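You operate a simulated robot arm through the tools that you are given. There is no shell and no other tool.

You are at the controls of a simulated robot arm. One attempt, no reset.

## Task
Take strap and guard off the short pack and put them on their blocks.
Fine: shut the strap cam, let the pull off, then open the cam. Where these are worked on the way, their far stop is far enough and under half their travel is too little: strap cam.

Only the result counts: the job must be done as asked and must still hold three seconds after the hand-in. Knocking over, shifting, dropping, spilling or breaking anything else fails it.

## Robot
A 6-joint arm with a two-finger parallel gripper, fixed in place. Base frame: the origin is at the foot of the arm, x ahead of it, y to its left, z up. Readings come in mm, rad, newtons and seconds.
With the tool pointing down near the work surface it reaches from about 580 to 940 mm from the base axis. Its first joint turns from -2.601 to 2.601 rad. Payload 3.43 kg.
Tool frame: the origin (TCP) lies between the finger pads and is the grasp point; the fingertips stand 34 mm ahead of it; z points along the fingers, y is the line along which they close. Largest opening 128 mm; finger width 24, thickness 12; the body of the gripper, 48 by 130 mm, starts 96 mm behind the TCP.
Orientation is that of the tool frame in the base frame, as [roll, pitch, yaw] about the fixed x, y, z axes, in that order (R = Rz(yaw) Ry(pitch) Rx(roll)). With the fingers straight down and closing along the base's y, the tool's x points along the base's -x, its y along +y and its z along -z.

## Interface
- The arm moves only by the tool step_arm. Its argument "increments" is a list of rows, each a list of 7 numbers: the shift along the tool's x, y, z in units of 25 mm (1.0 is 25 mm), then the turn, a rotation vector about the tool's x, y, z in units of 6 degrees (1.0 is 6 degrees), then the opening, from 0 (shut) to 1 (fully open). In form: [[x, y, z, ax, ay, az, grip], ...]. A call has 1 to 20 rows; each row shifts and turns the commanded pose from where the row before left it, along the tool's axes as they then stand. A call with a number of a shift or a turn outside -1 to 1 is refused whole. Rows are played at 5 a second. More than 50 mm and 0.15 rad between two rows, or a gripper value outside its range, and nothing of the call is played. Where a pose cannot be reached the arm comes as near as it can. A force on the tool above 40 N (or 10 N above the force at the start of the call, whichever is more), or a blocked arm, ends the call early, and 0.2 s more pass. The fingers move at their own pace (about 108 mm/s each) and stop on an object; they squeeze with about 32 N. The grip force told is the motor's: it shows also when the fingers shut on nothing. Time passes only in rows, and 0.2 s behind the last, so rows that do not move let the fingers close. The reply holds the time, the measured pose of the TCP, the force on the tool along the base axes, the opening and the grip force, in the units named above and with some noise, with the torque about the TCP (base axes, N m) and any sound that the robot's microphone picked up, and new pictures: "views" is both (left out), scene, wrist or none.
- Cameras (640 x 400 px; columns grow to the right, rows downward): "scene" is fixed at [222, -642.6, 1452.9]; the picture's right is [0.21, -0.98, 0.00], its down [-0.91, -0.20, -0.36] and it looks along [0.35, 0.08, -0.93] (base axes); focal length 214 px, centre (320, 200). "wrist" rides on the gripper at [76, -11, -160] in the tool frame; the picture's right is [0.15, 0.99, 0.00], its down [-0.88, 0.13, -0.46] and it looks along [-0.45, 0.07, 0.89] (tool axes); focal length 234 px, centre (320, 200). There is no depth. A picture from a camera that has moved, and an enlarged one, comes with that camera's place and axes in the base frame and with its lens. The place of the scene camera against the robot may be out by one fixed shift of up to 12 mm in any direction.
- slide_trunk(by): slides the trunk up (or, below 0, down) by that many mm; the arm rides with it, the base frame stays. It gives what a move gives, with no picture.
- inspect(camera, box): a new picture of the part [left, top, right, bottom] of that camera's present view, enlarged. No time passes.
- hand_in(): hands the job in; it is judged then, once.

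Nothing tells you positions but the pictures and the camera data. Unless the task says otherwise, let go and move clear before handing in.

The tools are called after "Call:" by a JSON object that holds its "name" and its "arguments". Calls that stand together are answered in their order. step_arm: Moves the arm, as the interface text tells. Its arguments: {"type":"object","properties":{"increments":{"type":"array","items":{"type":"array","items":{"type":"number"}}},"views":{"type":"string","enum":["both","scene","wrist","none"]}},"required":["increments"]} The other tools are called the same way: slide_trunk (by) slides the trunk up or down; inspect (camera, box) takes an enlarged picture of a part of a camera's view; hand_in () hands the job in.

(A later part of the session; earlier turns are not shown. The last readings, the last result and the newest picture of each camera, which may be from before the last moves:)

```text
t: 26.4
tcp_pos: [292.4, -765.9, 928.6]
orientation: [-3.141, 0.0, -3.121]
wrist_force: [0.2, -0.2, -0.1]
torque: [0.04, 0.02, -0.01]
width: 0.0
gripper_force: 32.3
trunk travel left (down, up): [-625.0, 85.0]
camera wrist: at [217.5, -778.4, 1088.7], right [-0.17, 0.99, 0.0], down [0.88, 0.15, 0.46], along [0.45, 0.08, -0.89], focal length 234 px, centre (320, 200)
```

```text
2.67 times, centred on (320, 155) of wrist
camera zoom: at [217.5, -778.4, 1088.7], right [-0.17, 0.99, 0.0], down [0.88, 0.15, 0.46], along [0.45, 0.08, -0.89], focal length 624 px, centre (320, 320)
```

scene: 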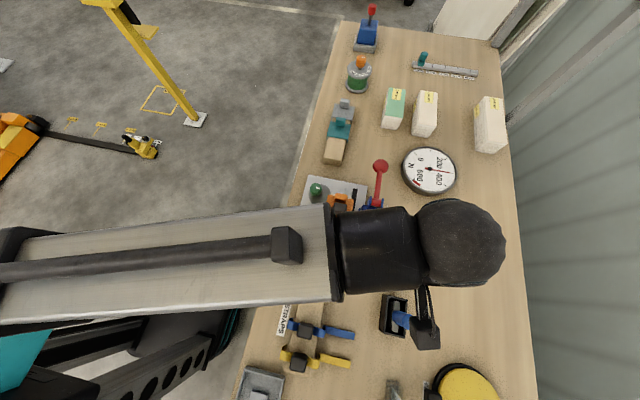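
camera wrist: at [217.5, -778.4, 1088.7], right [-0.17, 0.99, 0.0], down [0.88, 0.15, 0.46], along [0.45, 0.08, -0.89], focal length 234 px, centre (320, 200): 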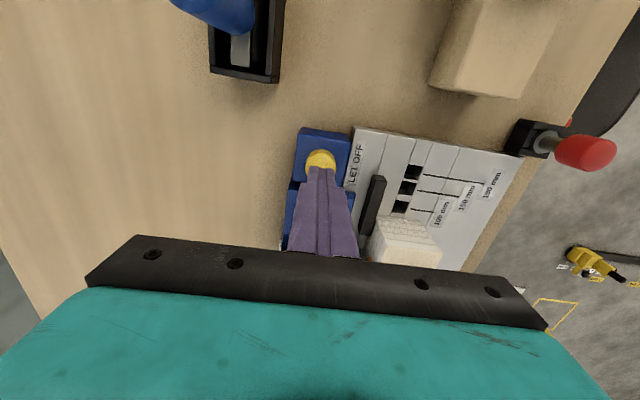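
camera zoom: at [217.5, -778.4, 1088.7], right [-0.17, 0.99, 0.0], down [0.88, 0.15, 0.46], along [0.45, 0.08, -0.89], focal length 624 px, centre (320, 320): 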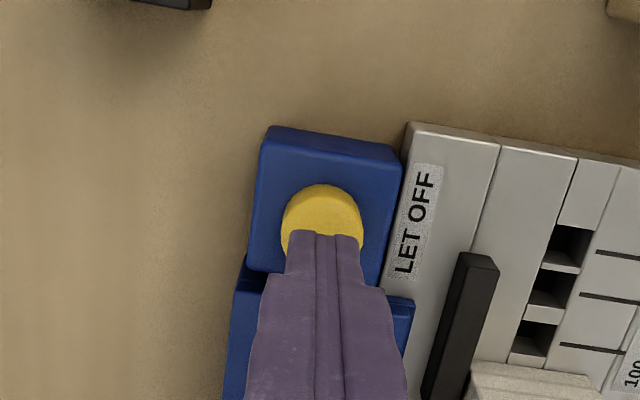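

Fingertips are centred over the button. I'll press down in small steps.

Call:
{"name": "step_arm", "arguments": {"increments": [[0, 0, 0.16, 0, 0, 0, 0], [0, 0, 0.16, 0, 0, 0, 0], [0, 0, 0.16, 0, 0, 0, 0], [0, 0, 0.12, 0, 0, 0, 0], [0, 0, 0.12, 0, 0, 0, 0], [0, 0, 0.12, 0, 0, 0, 0], [0, 0, 0.12, 0, 0, 0, 0], [0, 0, 0.12, 0, 0, 0, 0]], "views": "scene"}}

Call:
{"name": "inspect", "arguments": {"camera": "scene", "box": [340, 130, 480, 290]}}

```text
t: 28.2
tcp_pos: [295.0, -766.9, 903.0]
orientation: [3.141, 0.001, -3.121]
wrist_force: [-1.3, 1.0, 4.0]
torque: [0.09, 0.06, 0.0]
width: 0.0
gripper_force: 31.8
trunk travel left (down, up): [-625.0, 85.0]
```

scene: 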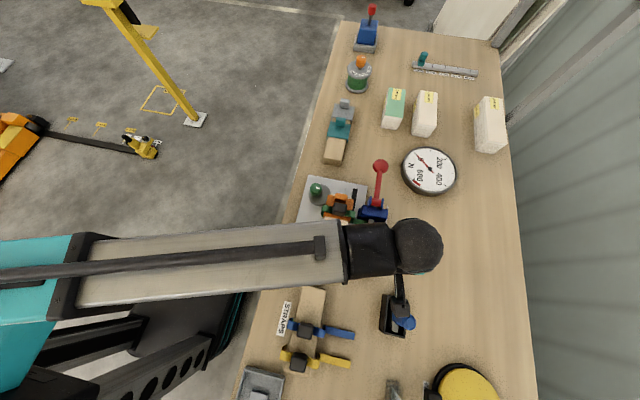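

```text
2.50 times, centred on (410, 210) of scene
camera zoom: at [222.0, -642.6, 1452.9], right [0.21, -0.98, 0.0], down [-0.91, -0.2, -0.36], along [0.35, 0.08, -0.93], focal length 536 px, centre (95, 175)
```

zoom: 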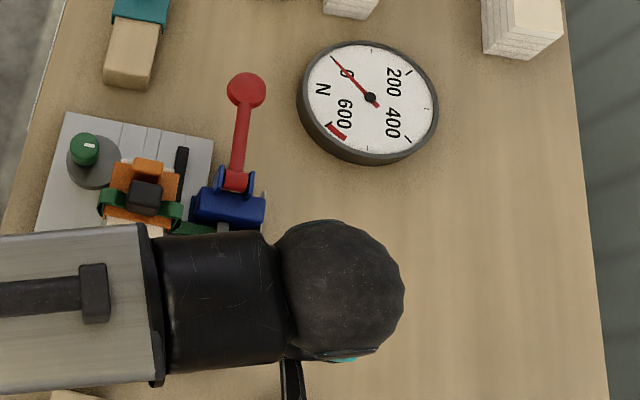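

The gauge fell to 0, so the pull is off. I'll lift, re-grip the cam handle (now along x, shaft near [352, −755]) and turn it back open.

Call:
{"name": "step_arm", "arguments": {"increments": [[0, 0, -1, 0, 0, 0, 0], [0, 0, -1, 0, 0, 0, 0.35], [0, 0, -1, 0, 0, 0, 0.35], [0, 0, -0.4, 0, 0, 0, 0.35], [-1, 0.2, 0, 0, 0, 0, 0.35], [-1, 0.2, 0, 0, 0, 0, 0.35], [-0.3, 0.05, 0, 0, 0, 0, 0.35], [0, 0, 0, 0, 0, 0, 0.35]], "views": "wrist"}}

Call:
{"name": "inspect", "arguments": {"camera": "wrist", "box": [224, 80, 416, 230]}}

```text
t: 30.0
tcp_pos: [349.8, -754.2, 987.1]
orientation: [-3.141, 0.0, -3.119]
wrist_force: [0.4, 0.0, -0.2]
torque: [0.01, -0.01, 0.0]
width: 44.9
gripper_force: 0.0
trunk travel left (down, up): [-625.0, 85.0]
camera wrist: at [274.8, -767.0, 1145.9], right [-0.17, 0.99, 0.0], down [0.88, 0.15, 0.46], along [0.45, 0.08, -0.89], focal length 234 px, centre (320, 200)
```

wrist: 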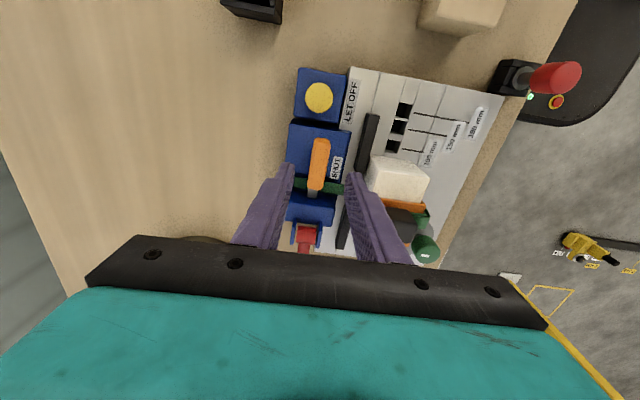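

```text
2.67 times, centred on (320, 155) of wrist
camera zoom: at [274.8, -767.0, 1145.9], right [-0.17, 0.99, 0.0], down [0.88, 0.15, 0.46], along [0.45, 0.08, -0.89], focal length 624 px, centre (320, 320)
```

zoom: 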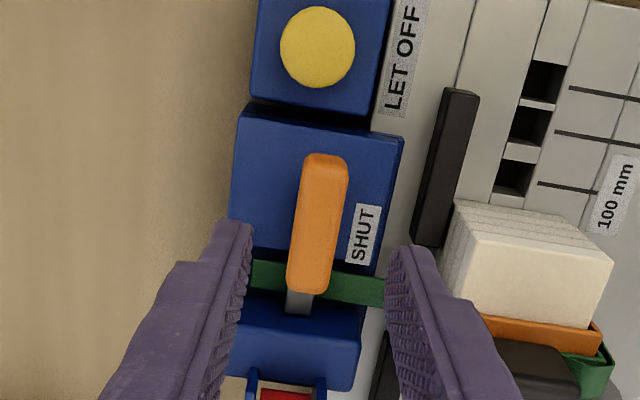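

The handle is aligned with the fingers. I'll descend, grip, and start turning back.

Call:
{"name": "step_arm", "arguments": {"increments": [[-0.08, 0, 1, 0, 0, 0, 0.35], [0, 0, 1, 0, 0, 0, 0.35], [0, 0, 0.86, 0, 0, 0, 0.35], [0, 0, 0, 0, 0, 0, 0.2], [0, 0, 0, 0, 0, 0, 0], [0, 0, 0, 0, 0, 0, 0], [0, 0, 0, 0, 0, 0, 0]], "views": "wrist"}}

Call:
{"name": "step_arm", "arguments": {"increments": [[0, 0, 0, 0, 0, 0.7, 0], [0, 0, 0, 0, 0, 0.7, 0], [0, 0, 0, 0, 0, 0.7, 0], [0, 0, 0, 0, 0, 0.7, 0], [0, 0, 0, 0, 0, 0, 0]], "views": "wrist"}}

```text
t: 31.6
tcp_pos: [352.5, -755.0, 915.7]
orientation: [-3.138, 0.002, -3.122]
wrist_force: [5.5, -24.9, 5.8]
torque: [0.88, 0.23, -0.99]
width: 17.7
gripper_force: 45.0
trunk travel left (down, up): [-625.0, 85.0]
camera wrist: at [278.1, -767.2, 1074.6], right [-0.17, 0.99, 0.0], down [0.88, 0.15, 0.46], along [0.45, 0.07, -0.89], focal length 234 px, centre (320, 200)
```

wrist: 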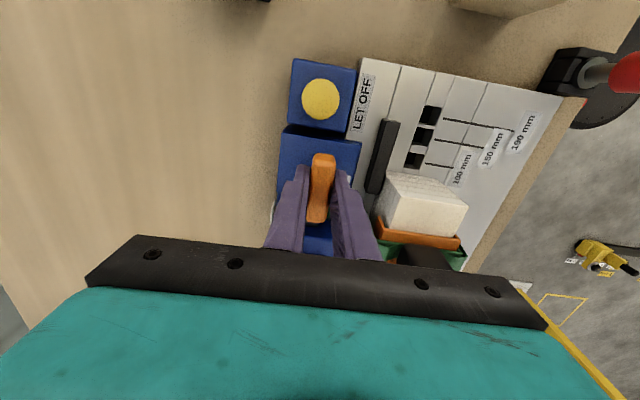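

```text
t: 32.8
tcp_pos: [353.7, -754.5, 915.9]
orientation: [3.141, 0.003, 2.866]
wrist_force: [5.5, -14.8, 11.3]
torque: [0.0, 0.33, -0.05]
width: 17.8
gripper_force: 44.6
trunk travel left (down, up): [-625.0, 85.0]
camera wrist: at [277.7, -745.0, 1074.5], right [0.13, 0.99, 0.0], down [0.88, -0.11, 0.46], along [0.45, -0.06, -0.89], focal length 234 px, centre (320, 200)
```

wrist: 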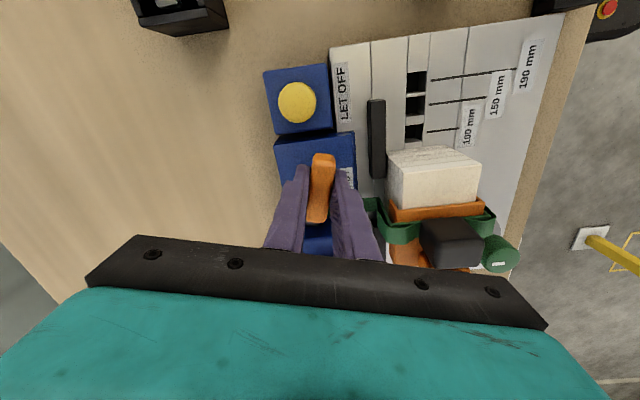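

It is turning back freely, and the strap already shows slack. Continuing.

Call:
{"name": "step_arm", "arguments": {"increments": [[0, -0.03, 0, 0, 0, 0.8, 0], [0, 0, 0, 0, 0, 0.8, 0], [0, 0, 0, 0, 0, 0.8, 0], [0, 0, 0, 0, 0, 0.8, 0], [0, 0, 0, 0, 0, 0.8, 0], [0, 0, 0, 0, 0, 0, 0]], "views": "none"}}

Call:
{"name": "step_arm", "arguments": {"increments": [[0, 0, 0, 0, 0, 0.8, 0], [0, 0, 0, 0, 0, 0.8, 0], [0, 0, 0, 0, 0, 0.8, 0], [0, 0, 0, 0, 0, 0.8, 0], [0, 0, 0, 0, 0, 0, 0]], "views": "none"}}

```text
t: 34.2
tcp_pos: [354.0, -754.5, 916.2]
orientation: [3.14, 0.0, 2.45]
wrist_force: [8.5, -3.2, -4.7]
torque: [-1.1, -1.05, -0.02]
width: 18.0
gripper_force: 45.2
trunk travel left (down, up): [-625.0, 85.0]
```

```text
t: 35.4
tcp_pos: [354.1, -753.4, 915.5]
orientation: [3.141, 0.0, 2.116]
wrist_force: [12.5, -1.2, -7.6]
torque: [0.43, 0.0, 0.03]
width: 17.6
gripper_force: 44.9
trunk travel left (down, up): [-625.0, 85.0]
```

About 60° back. Finishing to the open stop.

Call:
{"name": "step_arm", "arguments": {"increments": [[-0.03, 0.05, 0, 0, 0, 0.8, 0], [0, 0, 0, 0, 0, 0.8, 0], [0, 0, 0, 0, 0, 0.8, 0], [0, 0, 0, 0, 0, 0.8, 0], [0, 0, 0, 0, 0, 0.8, 0], [0, 0, 0, 0, 0, 0.8, 0], [0, 0, 0, 0, 0, 0.5, 0], [0, 0, 0, 0, 0, 0.4, 0], [0, 0, 0, 0, 0, 0, 0]], "views": "none"}}

```text
t: 37.4
tcp_pos: [354.7, -754.9, 914.6]
orientation: [-3.139, -0.002, 1.519]
wrist_force: [-2.9, 6.8, -17.1]
torque: [0.02, -0.62, 1.32]
width: 18.3
gripper_force: 45.0
trunk travel left (down, up): [-625.0, 85.0]
```

The torque of +1.3 N·m shows the open stop is reached. I'll relieve the twist, let go, lift, and look at the strap on the pack.

Call:
{"name": "step_arm", "arguments": {"increments": [[0, 0, 0, 0, 0, -0.5, 0], [0, 0, 0, 0, 0, 0, 0.35], [0, 0, 0, 0, 0, 0, 0.35], [0, 0, -1, 0, 0, 0, 0.35], [0, 0, -1, 0, 0, 0, 0.35], [0, 0, -1, 0, 0, 0, 0.35], [0, 0, -1, 0, 0, 0, 0.35], [1, 0.6, -1, 0, 0, 0, 0.35], [1, 0.6, -1, 0, 0, 0, 0.35], [0.5, 0.6, 0, 0, 0, 0, 0.35], [0, 0, 0, 0, 0, 0, 0.35]]}}

Call:
{"name": "inspect", "arguments": {"camera": "wrist", "box": [224, 40, 416, 190]}}

Call:
{"name": "inspect", "arguments": {"camera": "scene", "box": [300, 170, 400, 260]}}

```text
t: 39.8
tcp_pos: [399.6, -691.5, 1067.4]
orientation: [3.141, 0.001, 1.571]
wrist_force: [0.5, 0.1, 0.6]
torque: [0.02, -0.05, 0.02]
width: 44.5
gripper_force: 0.0
trunk travel left (down, up): [-625.0, 85.0]
camera wrist: at [387.5, -615.3, 1225.9], right [0.99, 0.15, 0.0], down [0.13, -0.88, 0.46], along [0.07, -0.45, -0.89], focal length 234 px, centre (320, 200)
```

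scene: 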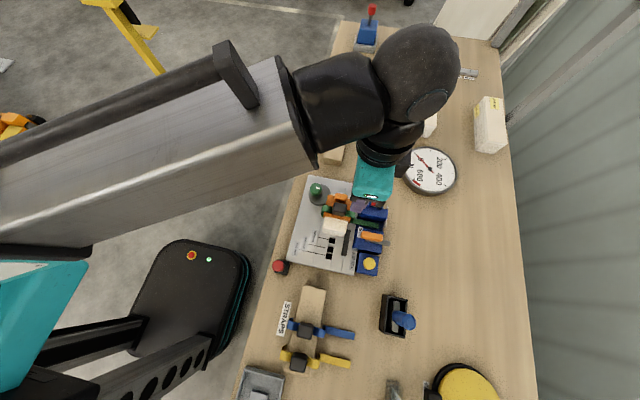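
wrist: 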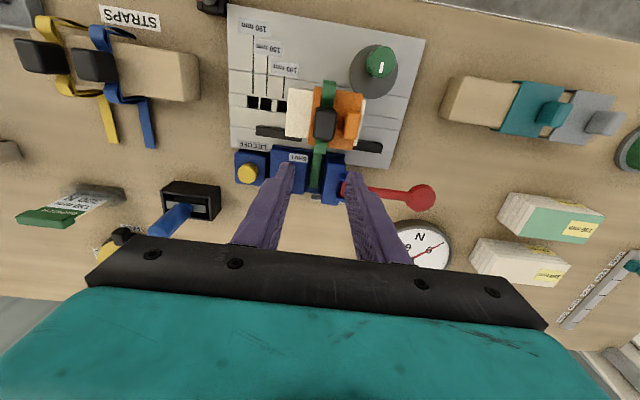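

```text
2.67 times, centred on (320, 115) of wrist
camera zoom: at [387.5, -615.3, 1225.9], right [0.99, 0.15, 0.0], down [0.13, -0.88, 0.46], along [0.07, -0.45, -0.89], focal length 624 px, centre (320, 427)
```

zoom: 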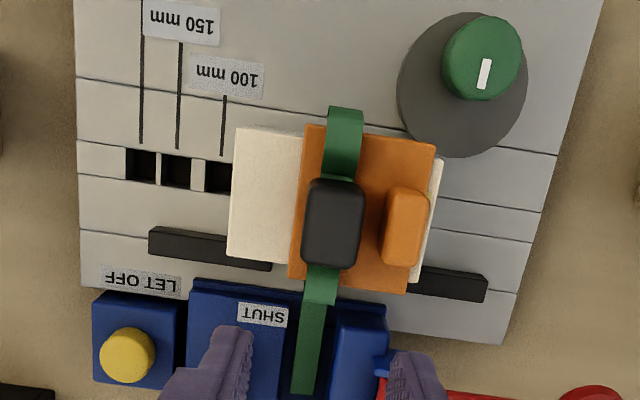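

```text
4.44 times, centred on (350, 215) of scene
camera zoom: at [222.0, -642.6, 1452.9], right [0.21, -0.98, 0.0], down [-0.91, -0.2, -0.36], along [0.35, 0.08, -0.93], focal length 953 px, centre (187, 133)
```

zoom: 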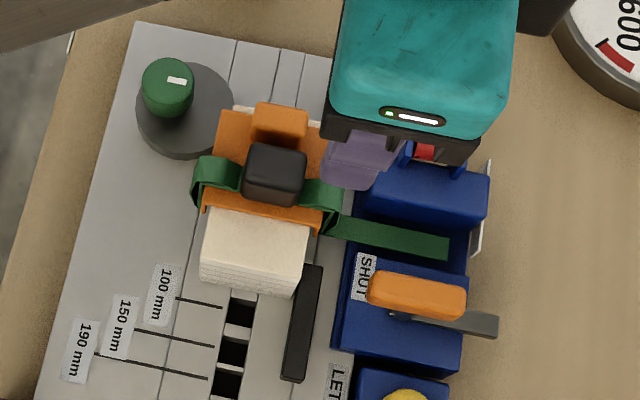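

The strap is slack; its buckle is roughly 28×37×35 mm with the guard's lug close on its +x side. I want a low side view to measure heights and gaps, so I'll back off toward the base and tilt.

Call:
{"name": "step_arm", "arguments": {"increments": [[1, 0, 0, 0, 0, 0, 0.35], [1, 0, 0, 0, 0, 0, 0.35], [1, 0, 0, 0, 0, 0, 0.35], [1, 0, 0, 0, 0, 0, 0.35], [1, 0, 0, 0, 0, 0, 0.35], [0.6, 0, 0, 0, -1, 0, 0.35], [0, 0, 0, 0, -1, 0, 0.35], [0, 0, 0, 0, -1, 0, 0.35], [0, 0, 0, 0, -1, 0, 0.35], [0, 0, 0, 0, -1, 0, 0.35], [0, 0, 0, 0, -1, 0, 0.35], [0, 0, 0, 0, -1, 0, 0.35], [0.8, 0, 0.8, 0, -0.5, 0, 0.35], [0.8, 0, 0.8, 0, 0, 0, 0.35], [0.8, 0, 0.8, 0, 0, 0, 0.35], [0, 0, 0, 0, 0, 0, 0.35]]}}

Call:
{"name": "inspect", "arguments": {"camera": "wrist", "box": [250, 60, 410, 160]}}

```text
t: 43.2
tcp_pos: [406.5, -556.4, 982.9]
orientation: [-3.14, 0.785, 1.572]
wrist_force: [-0.3, 0.1, 0.2]
torque: [0.02, -0.02, -0.03]
width: 44.9
gripper_force: 0.0
out of reach, approached as far as the arm can: row 13
trunk travel left (down, up): [-625.0, 85.0]
camera wrist: at [396.2, -390.2, 1041.4], right [0.99, 0.1, -0.1], down [0.13, -0.3, 0.94], along [0.07, -0.95, -0.31], focal length 234 px, centre (320, 200)
```

scene: 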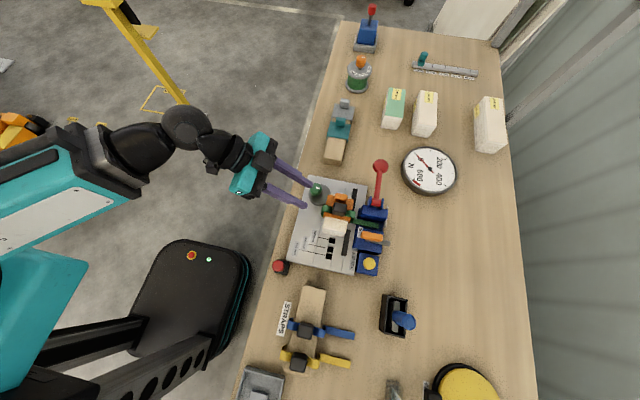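
wrist: 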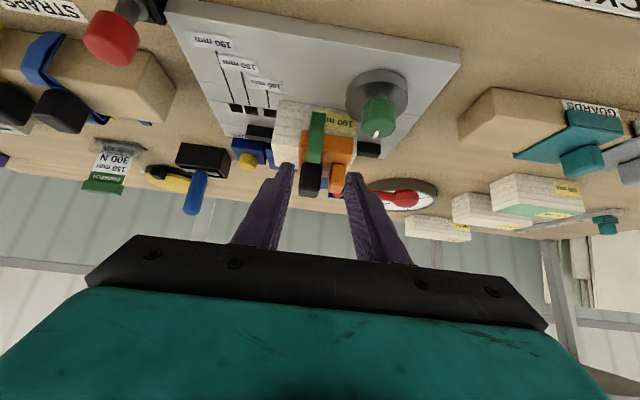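

```text
4.00 times, centred on (330, 110) of wrist
camera zoom: at [396.2, -390.2, 1041.4], right [0.99, 0.1, -0.1], down [0.13, -0.3, 0.94], along [0.07, -0.95, -0.31], focal length 937 px, centre (280, 560)
```

zoom: 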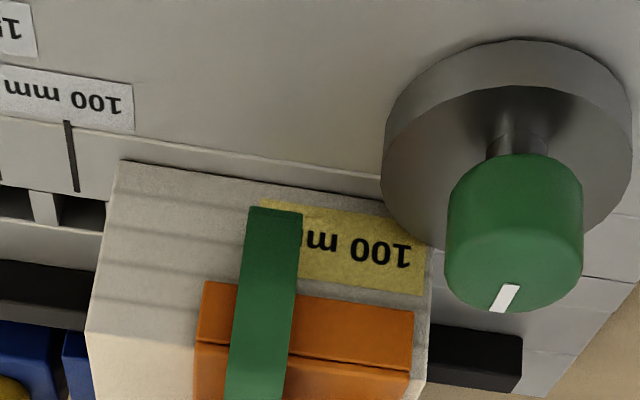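

Call:
{"name": "inspect", "arguments": {"camera": "wrist", "box": [270, 120, 370, 220]}}

Call:
{"name": "inspect", "arguments": {"camera": "wrist", "box": [0, 20, 200, 170]}}

Call:
{"name": "inspect", "arguments": {"camera": "wrist", "box": [440, 60, 640, 220]}}

```text
4.00 times, centred on (320, 170) of wrist
camera zoom: at [396.2, -390.2, 1041.4], right [0.99, 0.1, -0.1], down [0.13, -0.3, 0.94], along [0.07, -0.95, -0.31], focal length 937 px, centre (320, 320)
```

zoom: 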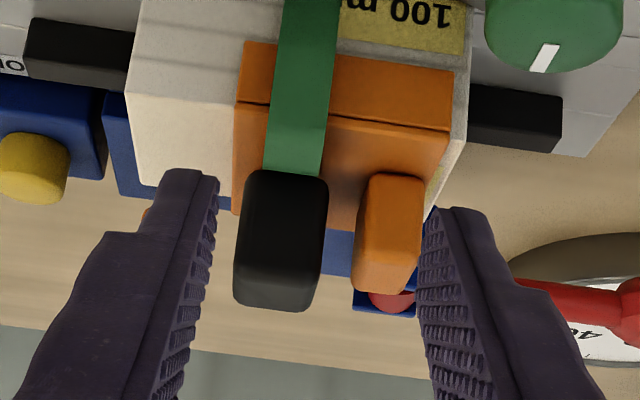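

```text
2.67 times, centred on (100, 95) of wrist
camera zoom: at [396.2, -390.2, 1041.4], right [0.99, 0.1, -0.1], down [0.13, -0.3, 0.94], along [0.07, -0.95, -0.31], focal length 624 px, centre (907, 480)
```

zoom: 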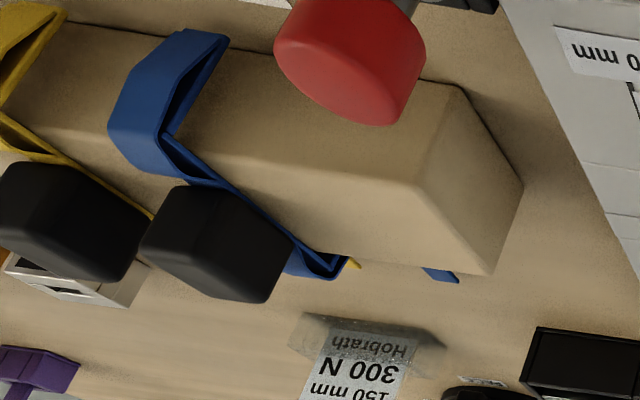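

```text
2.50 times, centred on (540, 140) of wrist
camera zoom: at [396.2, -390.2, 1041.4], right [0.99, 0.1, -0.1], down [0.13, -0.3, 0.94], along [0.07, -0.95, -0.31], focal length 585 px, centre (-230, 350)
```

zoom: 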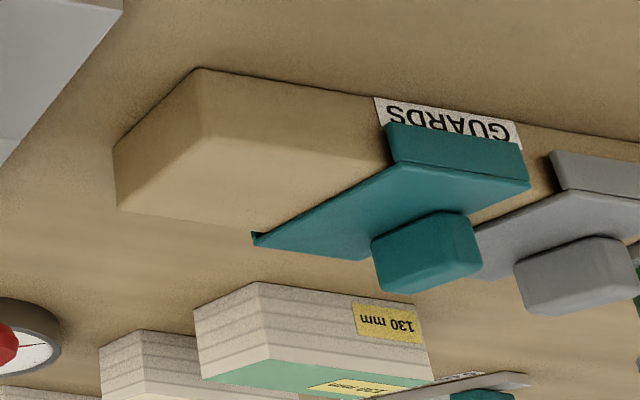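

Now it's clear: the buckle centre is about [401, −659.5], z 914–944, the lug is only ~9 mm beside it, so I'll grip the buckle along y. The STRAPS block top is about z 873, y −609 to −667; the free slot is at x ≈ 172, y ≈ −637. I'll straighten up and yaw back.

Call:
{"name": "step_arm", "arguments": {"increments": [[0, 0, 0, 0, 1, 0, 0.35], [0, 0, 0, 0, 1, 0, 0.35], [0, 0, 0, 0, 1, 0, 0.35], [0, 0, 0, 0, 1, 0, 0.35], [0, 0, 0, 0, 1, 0, 0.35], [0, 0, 0, 0, 1, 0, 0.35], [0, 0, 0, 0, 1, 0, 0.35], [0, 0, -1, 0, 0.5, 0, 0.35], [0, 0, -1, 0, 0, 0, 0.5], [0, 0, 0, 0, 0, -1, 0.5], [0, 0, 0, 0, 0, -1, 0.5], [0, 0, 0, 0, 0, -1, 0.5], [0, 0, 0, 0, 0, -1, 0.5], [0, 0, 0, 0, 0, -1, 0.5], [0, 0, 0, 0, 0, -1, 0.5], [0, 0, 0, 0, 0, -1, 0.5], [0, 0, 0, 0, 0, -1, 0.5], [0, 0, 0, 0, 0, -1, 0.5], [0, 0, 0, 0, 0, -1, 0.5], [0, 0, 0, 0, 0, -1, 0.5]], "views": "none"}}

Call:
{"name": "step_arm", "arguments": {"increments": [[0, 0, 0, 0, 0, -1, 0.5], [0, 0, 0, 0, 0, -1, 0.5], [0, 0, 0, 0, 0, -1, 0.5], [0, 0, 0, 0, 0, -1, 0.5], [0, 0, 0, 0, 0, 0, 0.5]], "views": "none"}}

```text
t: 47.4
tcp_pos: [405.3, -553.3, 1031.4]
orientation: [3.141, -0.002, 2.725]
wrist_force: [0.4, -0.6, -0.4]
torque: [-0.01, -0.03, 0.0]
width: 64.0
gripper_force: 0.1
trunk travel left (down, up): [-625.0, 85.0]
```

```text
t: 48.6
tcp_pos: [404.5, -554.4, 1032.4]
orientation: [3.139, 0.0, -3.14]
wrist_force: [0.7, -1.4, -0.2]
torque: [-0.04, 0.0, -0.01]
width: 64.0
gripper_force: 0.1
trunk travel left (down, up): [-625.0, 85.0]
```

Now I'll move above the buckle and check alignment.

Call:
{"name": "step_arm", "arguments": {"increments": [[0.14, -1, 0, 0, 0, 0, 0.5], [0, -1, 0, 0, 0, 0, 0.5], [0, -1, 0, 0, 0, 0, 0.5], [0, -1, 0, 0, 0, 0, 0.5], [0, -0.2, 0.8, 0, 0, 0, 0.5], [0, 0, 0, 0, 0, 0, 0.5]], "views": "wrist"}}

Call:
{"name": "inspect", "arguments": {"camera": "wrist", "box": [240, 120, 400, 220]}}

```text
t: 50.0
tcp_pos: [399.9, -659.7, 1012.6]
orientation: [-3.141, -0.001, -3.14]
wrist_force: [0.6, 0.7, 0.3]
torque: [0.01, 0.02, 0.01]
width: 63.9
gripper_force: 0.0
trunk travel left (down, up): [-625.0, 85.0]
camera wrist: at [325.4, -671.4, 1171.1], right [-0.15, 0.99, 0.0], down [0.88, 0.13, 0.46], along [0.45, 0.07, -0.89], focal length 234 px, centre (320, 200)
```

wrist: 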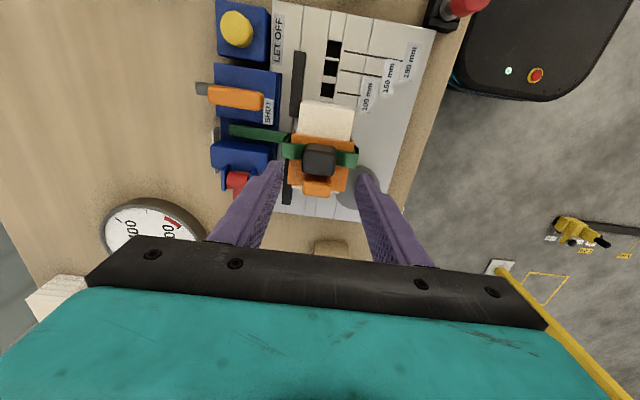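

```text
4.00 times, centred on (320, 170) of wrist
camera zoom: at [325.4, -671.4, 1171.1], right [-0.15, 0.99, 0.0], down [0.88, 0.13, 0.46], along [0.45, 0.07, -0.89], focal length 937 px, centre (320, 320)
```

zoom: 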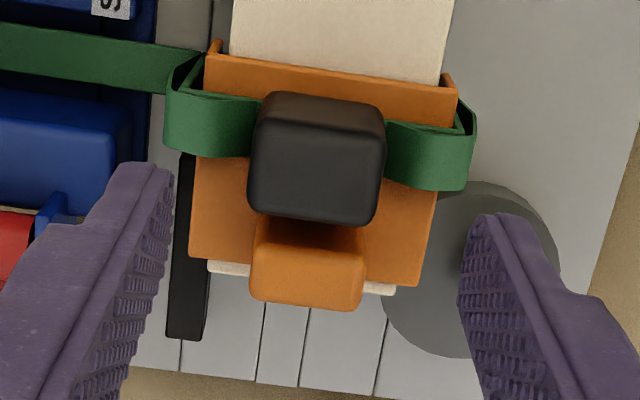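

Alignment confirmed: buckle at [401, −660] and the strap band lies at its base. I'll descend until the tips are just above the band, then grip.

Call:
{"name": "step_arm", "arguments": {"increments": [[0, 0, 1, 0, 0, 0, 0.5], [0, 0, 1, 0, 0, 0, 0.5], [-0.03, 0, 0.28, 0, 0, 0, 0.5], [0, 0, 0, 0, 0, 0, 0.4], [0, 0, 0, 0, 0, 0, 0], [0, 0, 0, 0, 0, 0, 0], [0, 0, 0, 0, 0, 0, 0]], "views": "wrist"}}

Call:
{"name": "inspect", "arguments": {"camera": "wrist", "box": [240, 120, 400, 220]}}

```text
t: 51.6
tcp_pos: [402.3, -658.7, 955.7]
orientation: [3.141, 0.001, -3.141]
wrist_force: [-0.2, 0.3, 0.0]
torque: [-0.02, -0.01, 0.0]
width: 33.0
gripper_force: 31.9
trunk travel left (down, up): [-625.0, 85.0]
camera wrist: at [325.0, -669.4, 1114.5], right [-0.15, 0.99, 0.0], down [0.88, 0.13, 0.46], along [0.45, 0.07, -0.89], focal length 234 px, centre (320, 200)
```

wrist: 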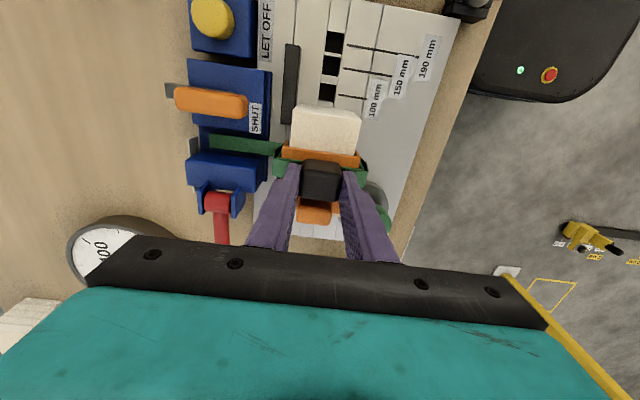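

```text
4.00 times, centred on (320, 170) of wrist
camera zoom: at [325.0, -669.4, 1114.5], right [-0.15, 0.99, 0.0], down [0.88, 0.13, 0.46], along [0.45, 0.07, -0.89], focal length 937 px, centre (320, 320)
```

zoom: 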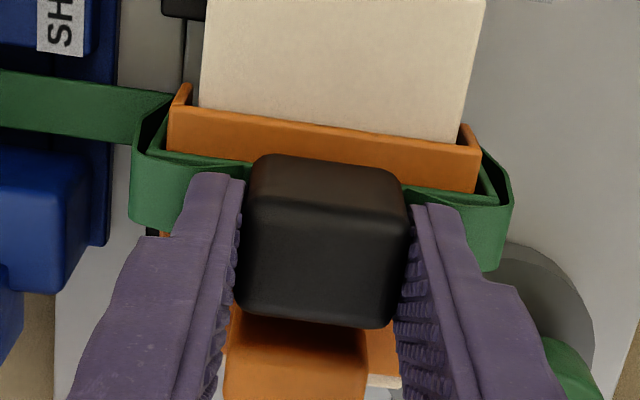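

Gripped (33 mm). I'll lift gently and check for drag.

Call:
{"name": "step_arm", "arguments": {"increments": [[0, 0, -0.2, 0, 0, 0, 0], [0, 0, -0.2, 0, 0, 0, 0], [0, 0, -0.3, 0, 0, 0, 0], [0, 0, -0.3, 0, 0, 0, 0], [0, 0, 0, 0, 0, 0, 0]], "views": "wrist"}}

Call:
{"name": "inspect", "arguments": {"camera": "wrist", "box": [190, 90, 430, 240]}}

```text
t: 52.8
tcp_pos: [400.6, -659.9, 980.5]
orientation: [3.141, -0.002, 3.141]
wrist_force: [0.0, 0.8, -0.8]
torque: [0.01, 0.02, -0.03]
width: 33.1
gripper_force: 32.6
trunk travel left (down, up): [-625.0, 85.0]
camera wrist: at [325.2, -670.2, 1140.4], right [-0.15, 0.99, 0.0], down [0.88, 0.13, 0.46], along [0.45, 0.07, -0.89], focal length 234 px, centre (320, 200)
```

wrist: 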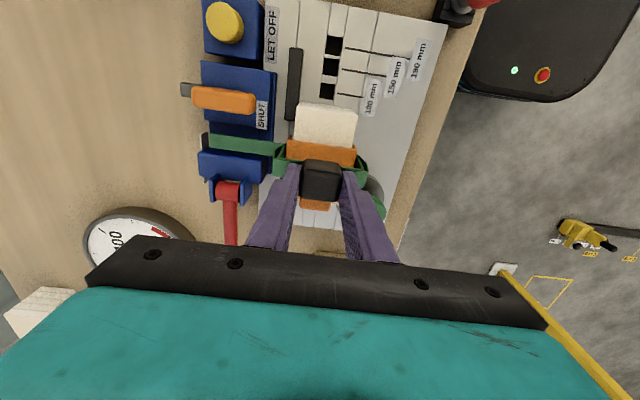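

```text
2.67 times, centred on (310, 165) of wrist
camera zoom: at [325.2, -670.2, 1140.4], right [-0.15, 0.99, 0.0], down [0.88, 0.13, 0.46], along [0.45, 0.07, -0.89], focal length 624 px, centre (347, 293)
```

zoom: 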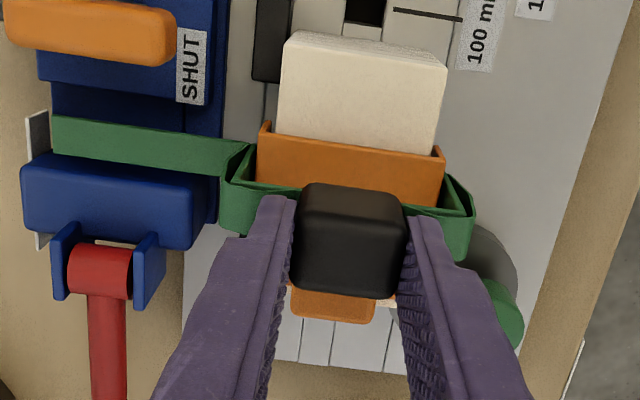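

No drag, and the strap comes away. Continuing the lift to z ≈ 1070.

Call:
{"name": "step_arm", "arguments": {"increments": [[0, 0, -0.6, 0, 0, 0, 0], [0, 0, -0.6, 0, 0, 0, 0], [0, 0, -0.6, 0, 0, 0, 0], [0, 0, -0.6, 0, 0, 0, 0], [0, 0, -0.6, 0, 0, 0, 0], [0, 0, -0.6, 0, 0, 0, 0], [0, 0, 0, 0, 0, 0, 0]]}}

Call:
{"name": "inspect", "arguments": {"camera": "wrist", "box": [190, 90, 430, 240]}}

Call:
{"name": "inspect", "arguments": {"camera": "scene", "box": [250, 170, 430, 380]}}

```text
t: 54.4
tcp_pos: [401.8, -657.6, 1071.8]
orientation: [3.141, 0.002, 3.14]
wrist_force: [0.5, 0.6, -0.2]
torque: [0.0, -0.01, 0.0]
width: 33.0
gripper_force: 32.6
trunk travel left (down, up): [-625.0, 85.0]
camera wrist: at [326.2, -669.3, 1230.7], right [-0.15, 0.99, 0.0], down [0.88, 0.13, 0.46], along [0.45, 0.07, -0.89], focal length 234 px, centre (320, 200)
```

scene: 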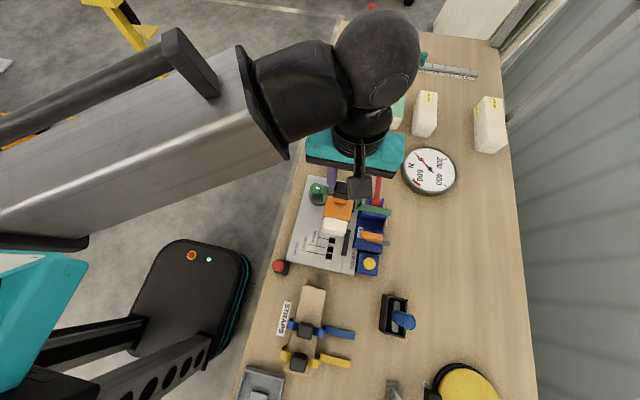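
wrist: 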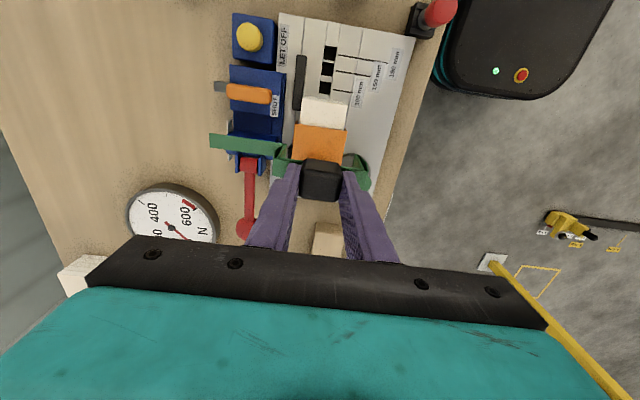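

```text
2.67 times, centred on (310, 165) of wrist
camera zoom: at [326.2, -669.3, 1230.7], right [-0.15, 0.99, 0.0], down [0.88, 0.13, 0.46], along [0.45, 0.07, -0.89], focal length 624 px, centre (347, 293)
```

zoom: 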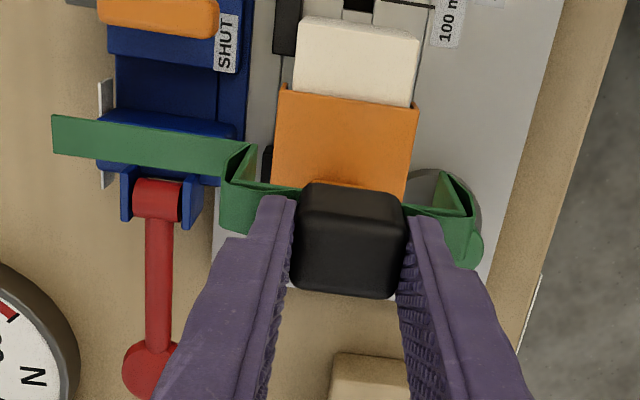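

```text
1.90 times, centred on (340, 275) of scene
camera zoom: at [222.0, -642.6, 1452.9], right [0.21, -0.98, 0.0], down [-0.91, -0.2, -0.36], along [0.35, 0.08, -0.93], focal length 408 px, centre (282, 57)
```

zoom: 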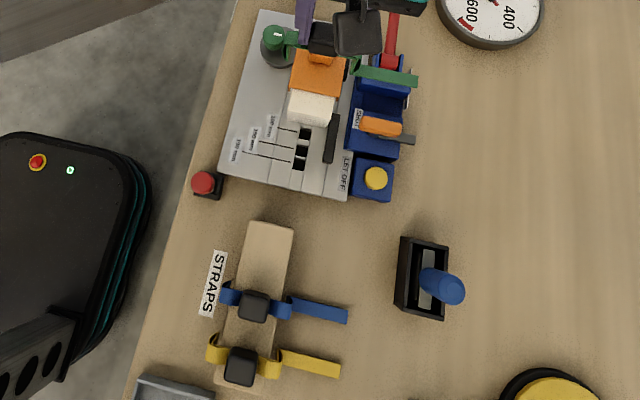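

Strap is off and the guard stayed on. Now to the free slot above the STRAPS block.

Call:
{"name": "step_arm", "arguments": {"increments": [[1, 0.1, 0, 0, 0, 0, 0], [1, 0.1, 0, 0, 0, 0, 0], [1, 0.1, 0, 0, 0, 0, 0], [1, 0.1, 0, 0, 0, 0, 0], [1, 0.1, 0, 0, 0, 0, 0], [1, 0.1, 0, 0, 0, 0, 0], [1, 0.1, 0, 0, 0, 0, 0], [1, 0.1, 0, 0, 0, 0, 0], [1, 0, 0, 0, 0, 0, 0], [0.2, 0, 0, 0, 0, 0, 0], [0, 0, 0, 0, 0, 0, 0]]}}

Call:
{"name": "inspect", "arguments": {"camera": "wrist", "box": [160, 40, 440, 240]}}

Call:
{"name": "inspect", "arguments": {"camera": "scene", "box": [230, 250, 400, 390]}}

```text
t: 56.8
tcp_pos: [172.4, -642.2, 1071.1]
orientation: [3.141, 0.0, -3.141]
wrist_force: [-0.3, 0.0, -1.0]
torque: [-0.01, -0.01, -0.03]
width: 33.0
gripper_force: 32.0
trunk travel left (down, up): [-625.0, 85.0]
camera wrist: at [95.5, -652.5, 1230.7], right [-0.15, 0.99, 0.0], down [0.88, 0.13, 0.46], along [0.45, 0.07, -0.89], focal length 234 px, centre (320, 200)
```

scene: 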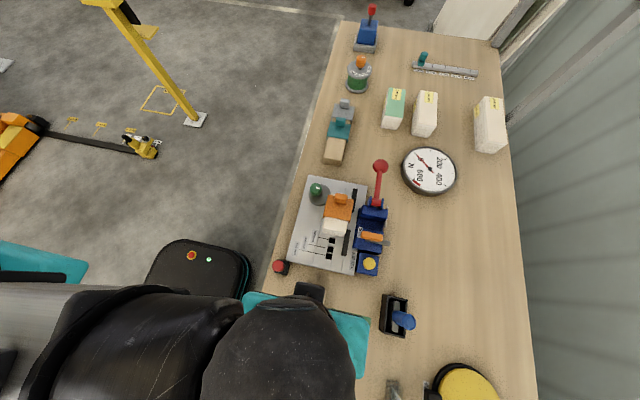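
wrist: 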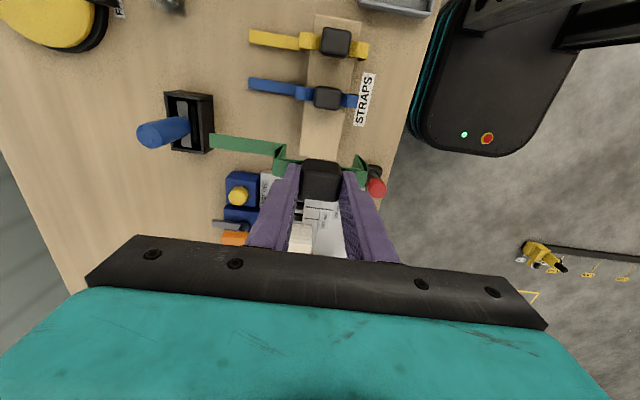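

```text
2.00 times, centred on (300, 140) of wrist
camera zoom: at [95.5, -652.5, 1230.7], right [-0.15, 0.99, 0.0], down [0.88, 0.13, 0.46], along [0.45, 0.07, -0.89], focal length 468 px, centre (360, 320)
```

zoom: 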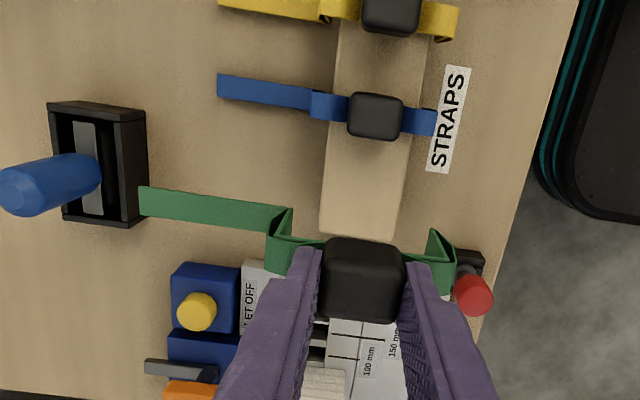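

```text
2.86 times, centred on (315, 320) of scene
camera zoom: at [222.0, -642.6, 1452.9], right [0.21, -0.98, 0.0], down [-0.91, -0.2, -0.36], along [0.35, 0.08, -0.93], focal length 613 px, centre (334, -143)
```

zoom: 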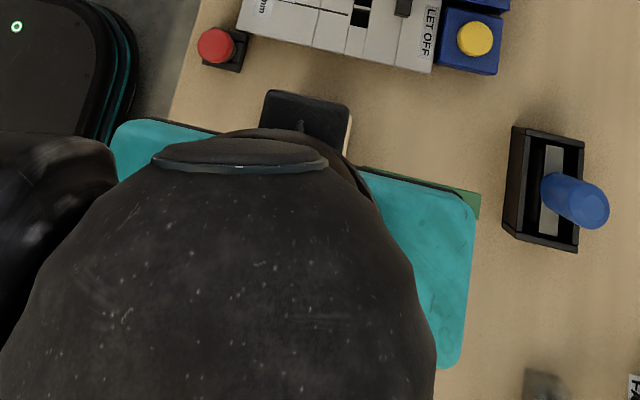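

The view confirms block centre y ≈ −636 and the slot at x ≈ 170. I'll correct by a few mm and descend part-way to check the straddle.

Call:
{"name": "step_arm", "arguments": {"increments": [[0.1, 0.2, 0.5, 0, 0, 0, 0], [0, 0, 0.8, 0, 0, 0, 0], [0, 0, 0.8, 0, 0, 0, 0], [0, 0, 0.8, 0, 0, 0, 0], [0, 0, 0.8, 0, 0, 0, 0], [0, 0, 0, 0, 0, 0, 0]], "views": "wrist"}}

Call:
{"name": "inspect", "arguments": {"camera": "wrist", "box": [200, 60, 440, 210]}}

```text
t: 58.2
tcp_pos: [169.7, -634.2, 977.7]
orientation: [-3.141, 0.0, -3.14]
wrist_force: [0.1, -0.3, -0.5]
torque: [0.01, 0.0, -0.02]
width: 33.0
gripper_force: 31.9
trunk travel left (down, up): [-625.0, 85.0]
camera wrist: at [93.5, -645.5, 1137.0], right [-0.15, 0.99, 0.0], down [0.88, 0.13, 0.46], along [0.45, 0.07, -0.89], focal length 234 px, centre (320, 200)
```

wrist: 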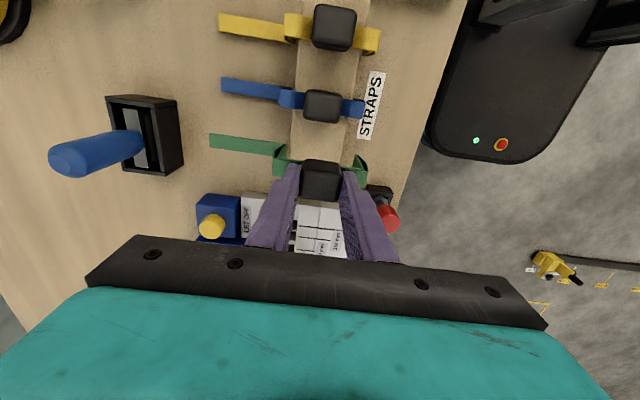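

```text
2.67 times, centred on (320, 135) of wrist
camera zoom: at [93.5, -645.5, 1137.0], right [-0.15, 0.99, 0.0], down [0.88, 0.13, 0.46], along [0.45, 0.07, -0.89], focal length 624 px, centre (320, 373)
```

zoom: 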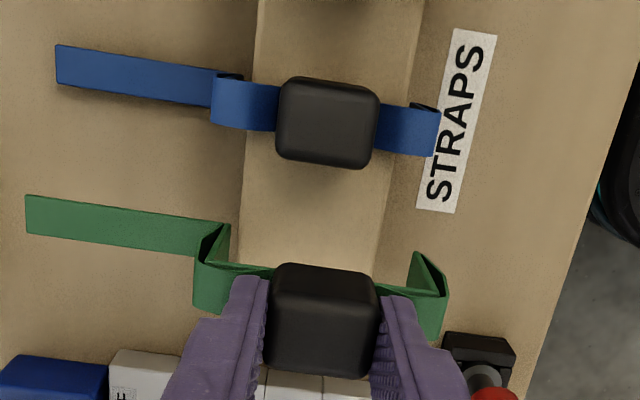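

Straddle looks right; a 2.5 mm shift in −y, then lower until contact.

Call:
{"name": "step_arm", "arguments": {"increments": [[0, -0.1, 0.4, 0, 0, 0, 0], [0, 0, 0.5, 0, 0, 0, 0], [0, 0, 0.5, 0, 0, 0, 0], [0, 0, 0.5, 0, 0, 0, 0], [0, 0, 0, 0, 0, 0, 0]], "views": "wrist"}}

Call:
{"name": "inspect", "arguments": {"camera": "wrist", "box": [200, 60, 440, 210]}}

```text
t: 59.4
tcp_pos: [167.5, -636.5, 931.3]
orientation: [3.141, 0.0, 3.141]
wrist_force: [0.3, -0.7, -0.9]
torque: [0.03, 0.01, 0.03]
width: 33.0
gripper_force: 31.6
trunk travel left (down, up): [-625.0, 85.0]
camera wrist: at [91.4, -648.2, 1090.8], right [-0.15, 0.99, 0.0], down [0.88, 0.13, 0.46], along [0.45, 0.07, -0.89], focal length 234 px, centre (320, 200)
```

wrist: 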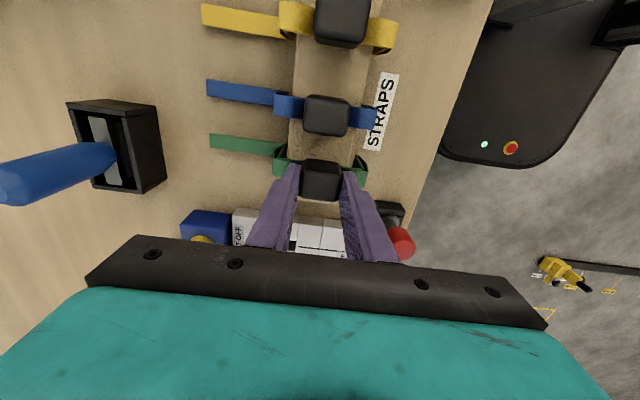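

```text
2.67 times, centred on (320, 135) of wrist
camera zoom: at [91.4, -648.2, 1090.8], right [-0.15, 0.99, 0.0], down [0.88, 0.13, 0.46], along [0.45, 0.07, -0.89], focal length 624 px, centre (320, 373)
```

zoom: 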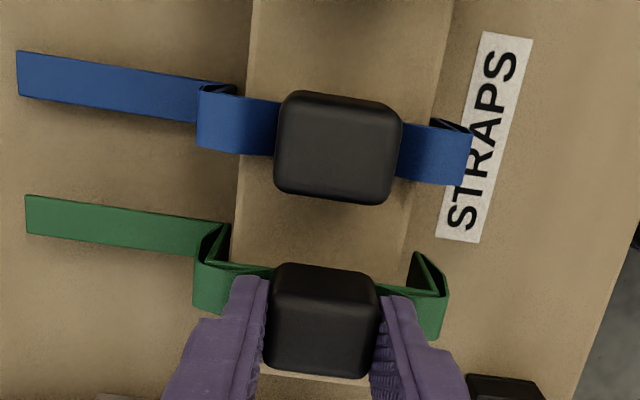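

Aligned with the blue strap. Lowering slowly to contact.

Call:
{"name": "step_arm", "arguments": {"increments": [[0, 0, 0.12, 0, 0, 0, 0], [0, 0, 0.12, 0, 0, 0, 0], [0, 0, 0.1, 0, 0, 0, 0], [0, 0, 0.1, 0, 0, 0, 0], [0, 0, 0, 0, 0, 0, 0]], "views": "none"}}

```text
t: 60.6
tcp_pos: [169.1, -637.0, 921.3]
orientation: [-3.136, 0.003, -3.141]
wrist_force: [1.0, -8.6, 28.1]
torque: [-0.14, 0.02, -0.01]
width: 33.4
gripper_force: 32.4
trunk travel left (down, up): [-625.0, 85.0]
```

Contact at z ≈ 921 with 28 N. I'll back off 1 mm and look at how it sits.

Call:
{"name": "step_arm", "arguments": {"increments": [[0, 0, -0.05, 0, 0, 0, 0], [0, 0, 0, 0, 0, 0, 0]]}}

Call:
{"name": "inspect", "arguments": {"camera": "wrist", "box": [200, 60, 440, 210]}}

Call:
{"name": "inspect", "arguments": {"camera": "scene", "box": [230, 250, 400, 390]}}

```text
t: 61.2
tcp_pos: [169.6, -636.2, 921.1]
orientation: [-3.141, 0.0, 3.141]
wrist_force: [2.1, -6.9, 16.1]
torque: [-0.31, -0.09, 0.01]
width: 32.8
gripper_force: 32.0
trunk travel left (down, up): [-625.0, 85.0]
camera wrist: at [93.3, -647.3, 1079.8], right [-0.15, 0.99, 0.0], down [0.88, 0.13, 0.46], along [0.45, 0.07, -0.89], focal length 234 px, centre (320, 200)
```

scene: 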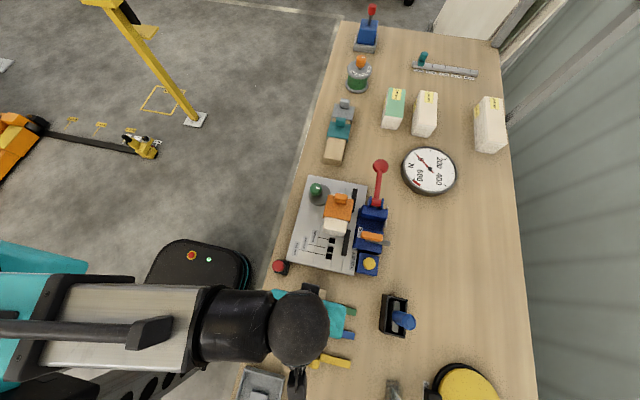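
wrist: 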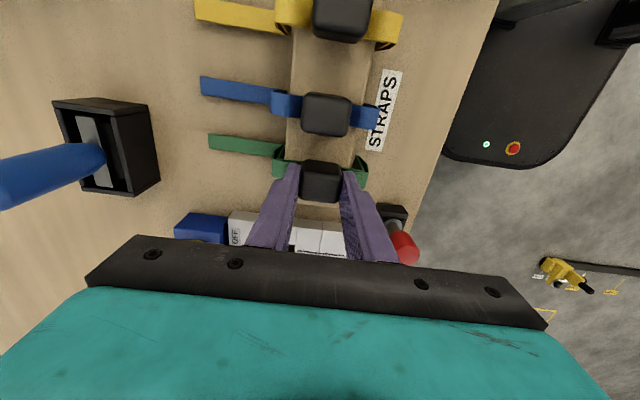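

```text
2.67 times, centred on (320, 135) of wrist
camera zoom: at [93.3, -647.3, 1079.8], right [-0.15, 0.99, 0.0], down [0.88, 0.13, 0.46], along [0.45, 0.07, -0.89], focal length 624 px, centre (320, 373)
```

zoom: 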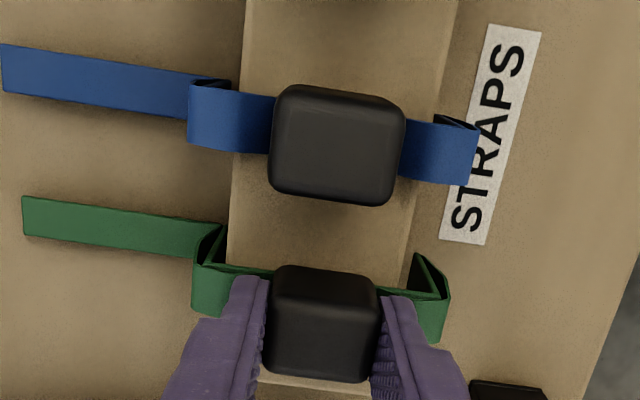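

```text
2.86 times, centred on (315, 320) of scene
camera zoom: at [222.0, -642.6, 1452.9], right [0.21, -0.98, 0.0], down [-0.91, -0.2, -0.36], along [0.35, 0.08, -0.93], focal length 613 px, centre (334, -143)
```

zoom: 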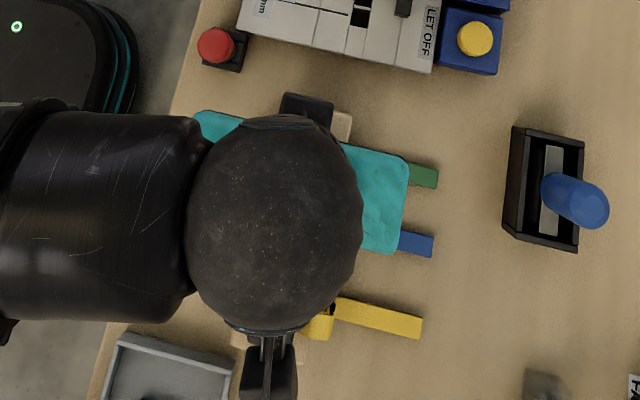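

It appears seated across the block like the others. I'll ease off, release and lift clear, then inspect.

Call:
{"name": "step_arm", "arguments": {"increments": [[0, 0, -0.02, 0, 0, 0, 0], [0, 0, 0, 0, 0, 0, 0.3], [0, 0, 0, 0, 0, 0, 0.42], [0, 0, 0, 0, 0, 0, 0.42], [0, 0, -0.6, 0, 0, 0, 0.42], [0, 0, -1, 0, 0, 0, 0.42], [0, 0, -1, 0, 0, 0, 0.42], [0, 0, -1, 0, 0, 0, 0.42], [0, 0, -1, 0, 0, 0, 0.42], [0, 0, 0, 0, 0, 0, 0.42]]}}

Call:
{"name": "inspect", "arguments": {"camera": "wrist", "box": [200, 60, 440, 210]}}

```text
t: 63.4
tcp_pos: [168.9, -636.5, 1036.8]
orientation: [-3.141, 0.0, 3.141]
wrist_force: [-0.1, -0.1, -0.2]
torque: [-0.02, 0.02, -0.01]
width: 53.7
gripper_force: 0.1
trunk travel left (down, up): [-625.0, 85.0]
camera wrist: at [92.6, -647.8, 1196.4], right [-0.15, 0.99, 0.0], down [0.88, 0.13, 0.46], along [0.45, 0.07, -0.89], focal length 234 px, centre (320, 200)
```

scene: 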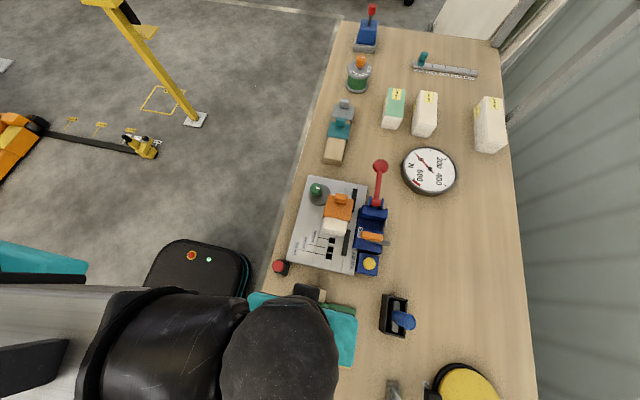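
wrist: 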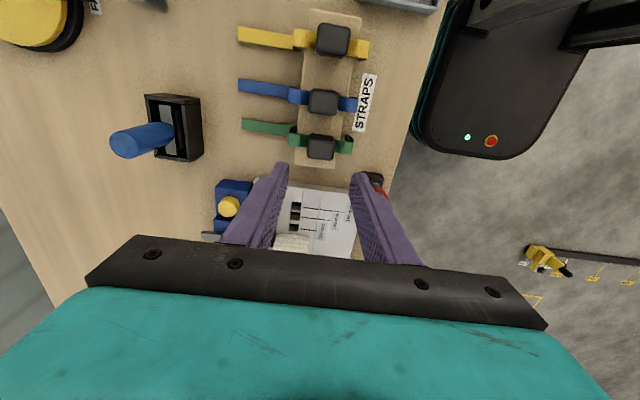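

```text
2.67 times, centred on (320, 135) of wrist
camera zoom: at [92.6, -647.8, 1196.4], right [-0.15, 0.99, 0.0], down [0.88, 0.13, 0.46], along [0.45, 0.07, -0.89], focal length 624 px, centre (320, 373)
```

zoom: 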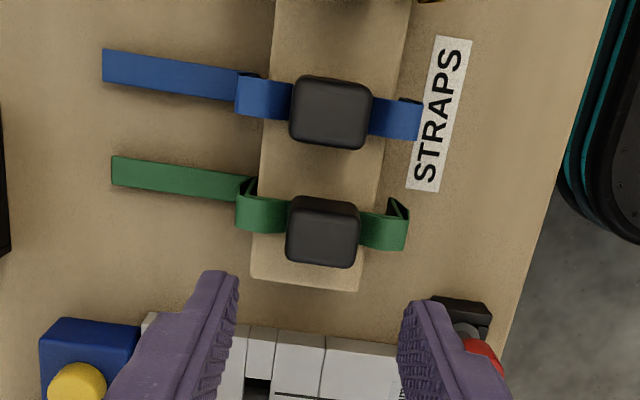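

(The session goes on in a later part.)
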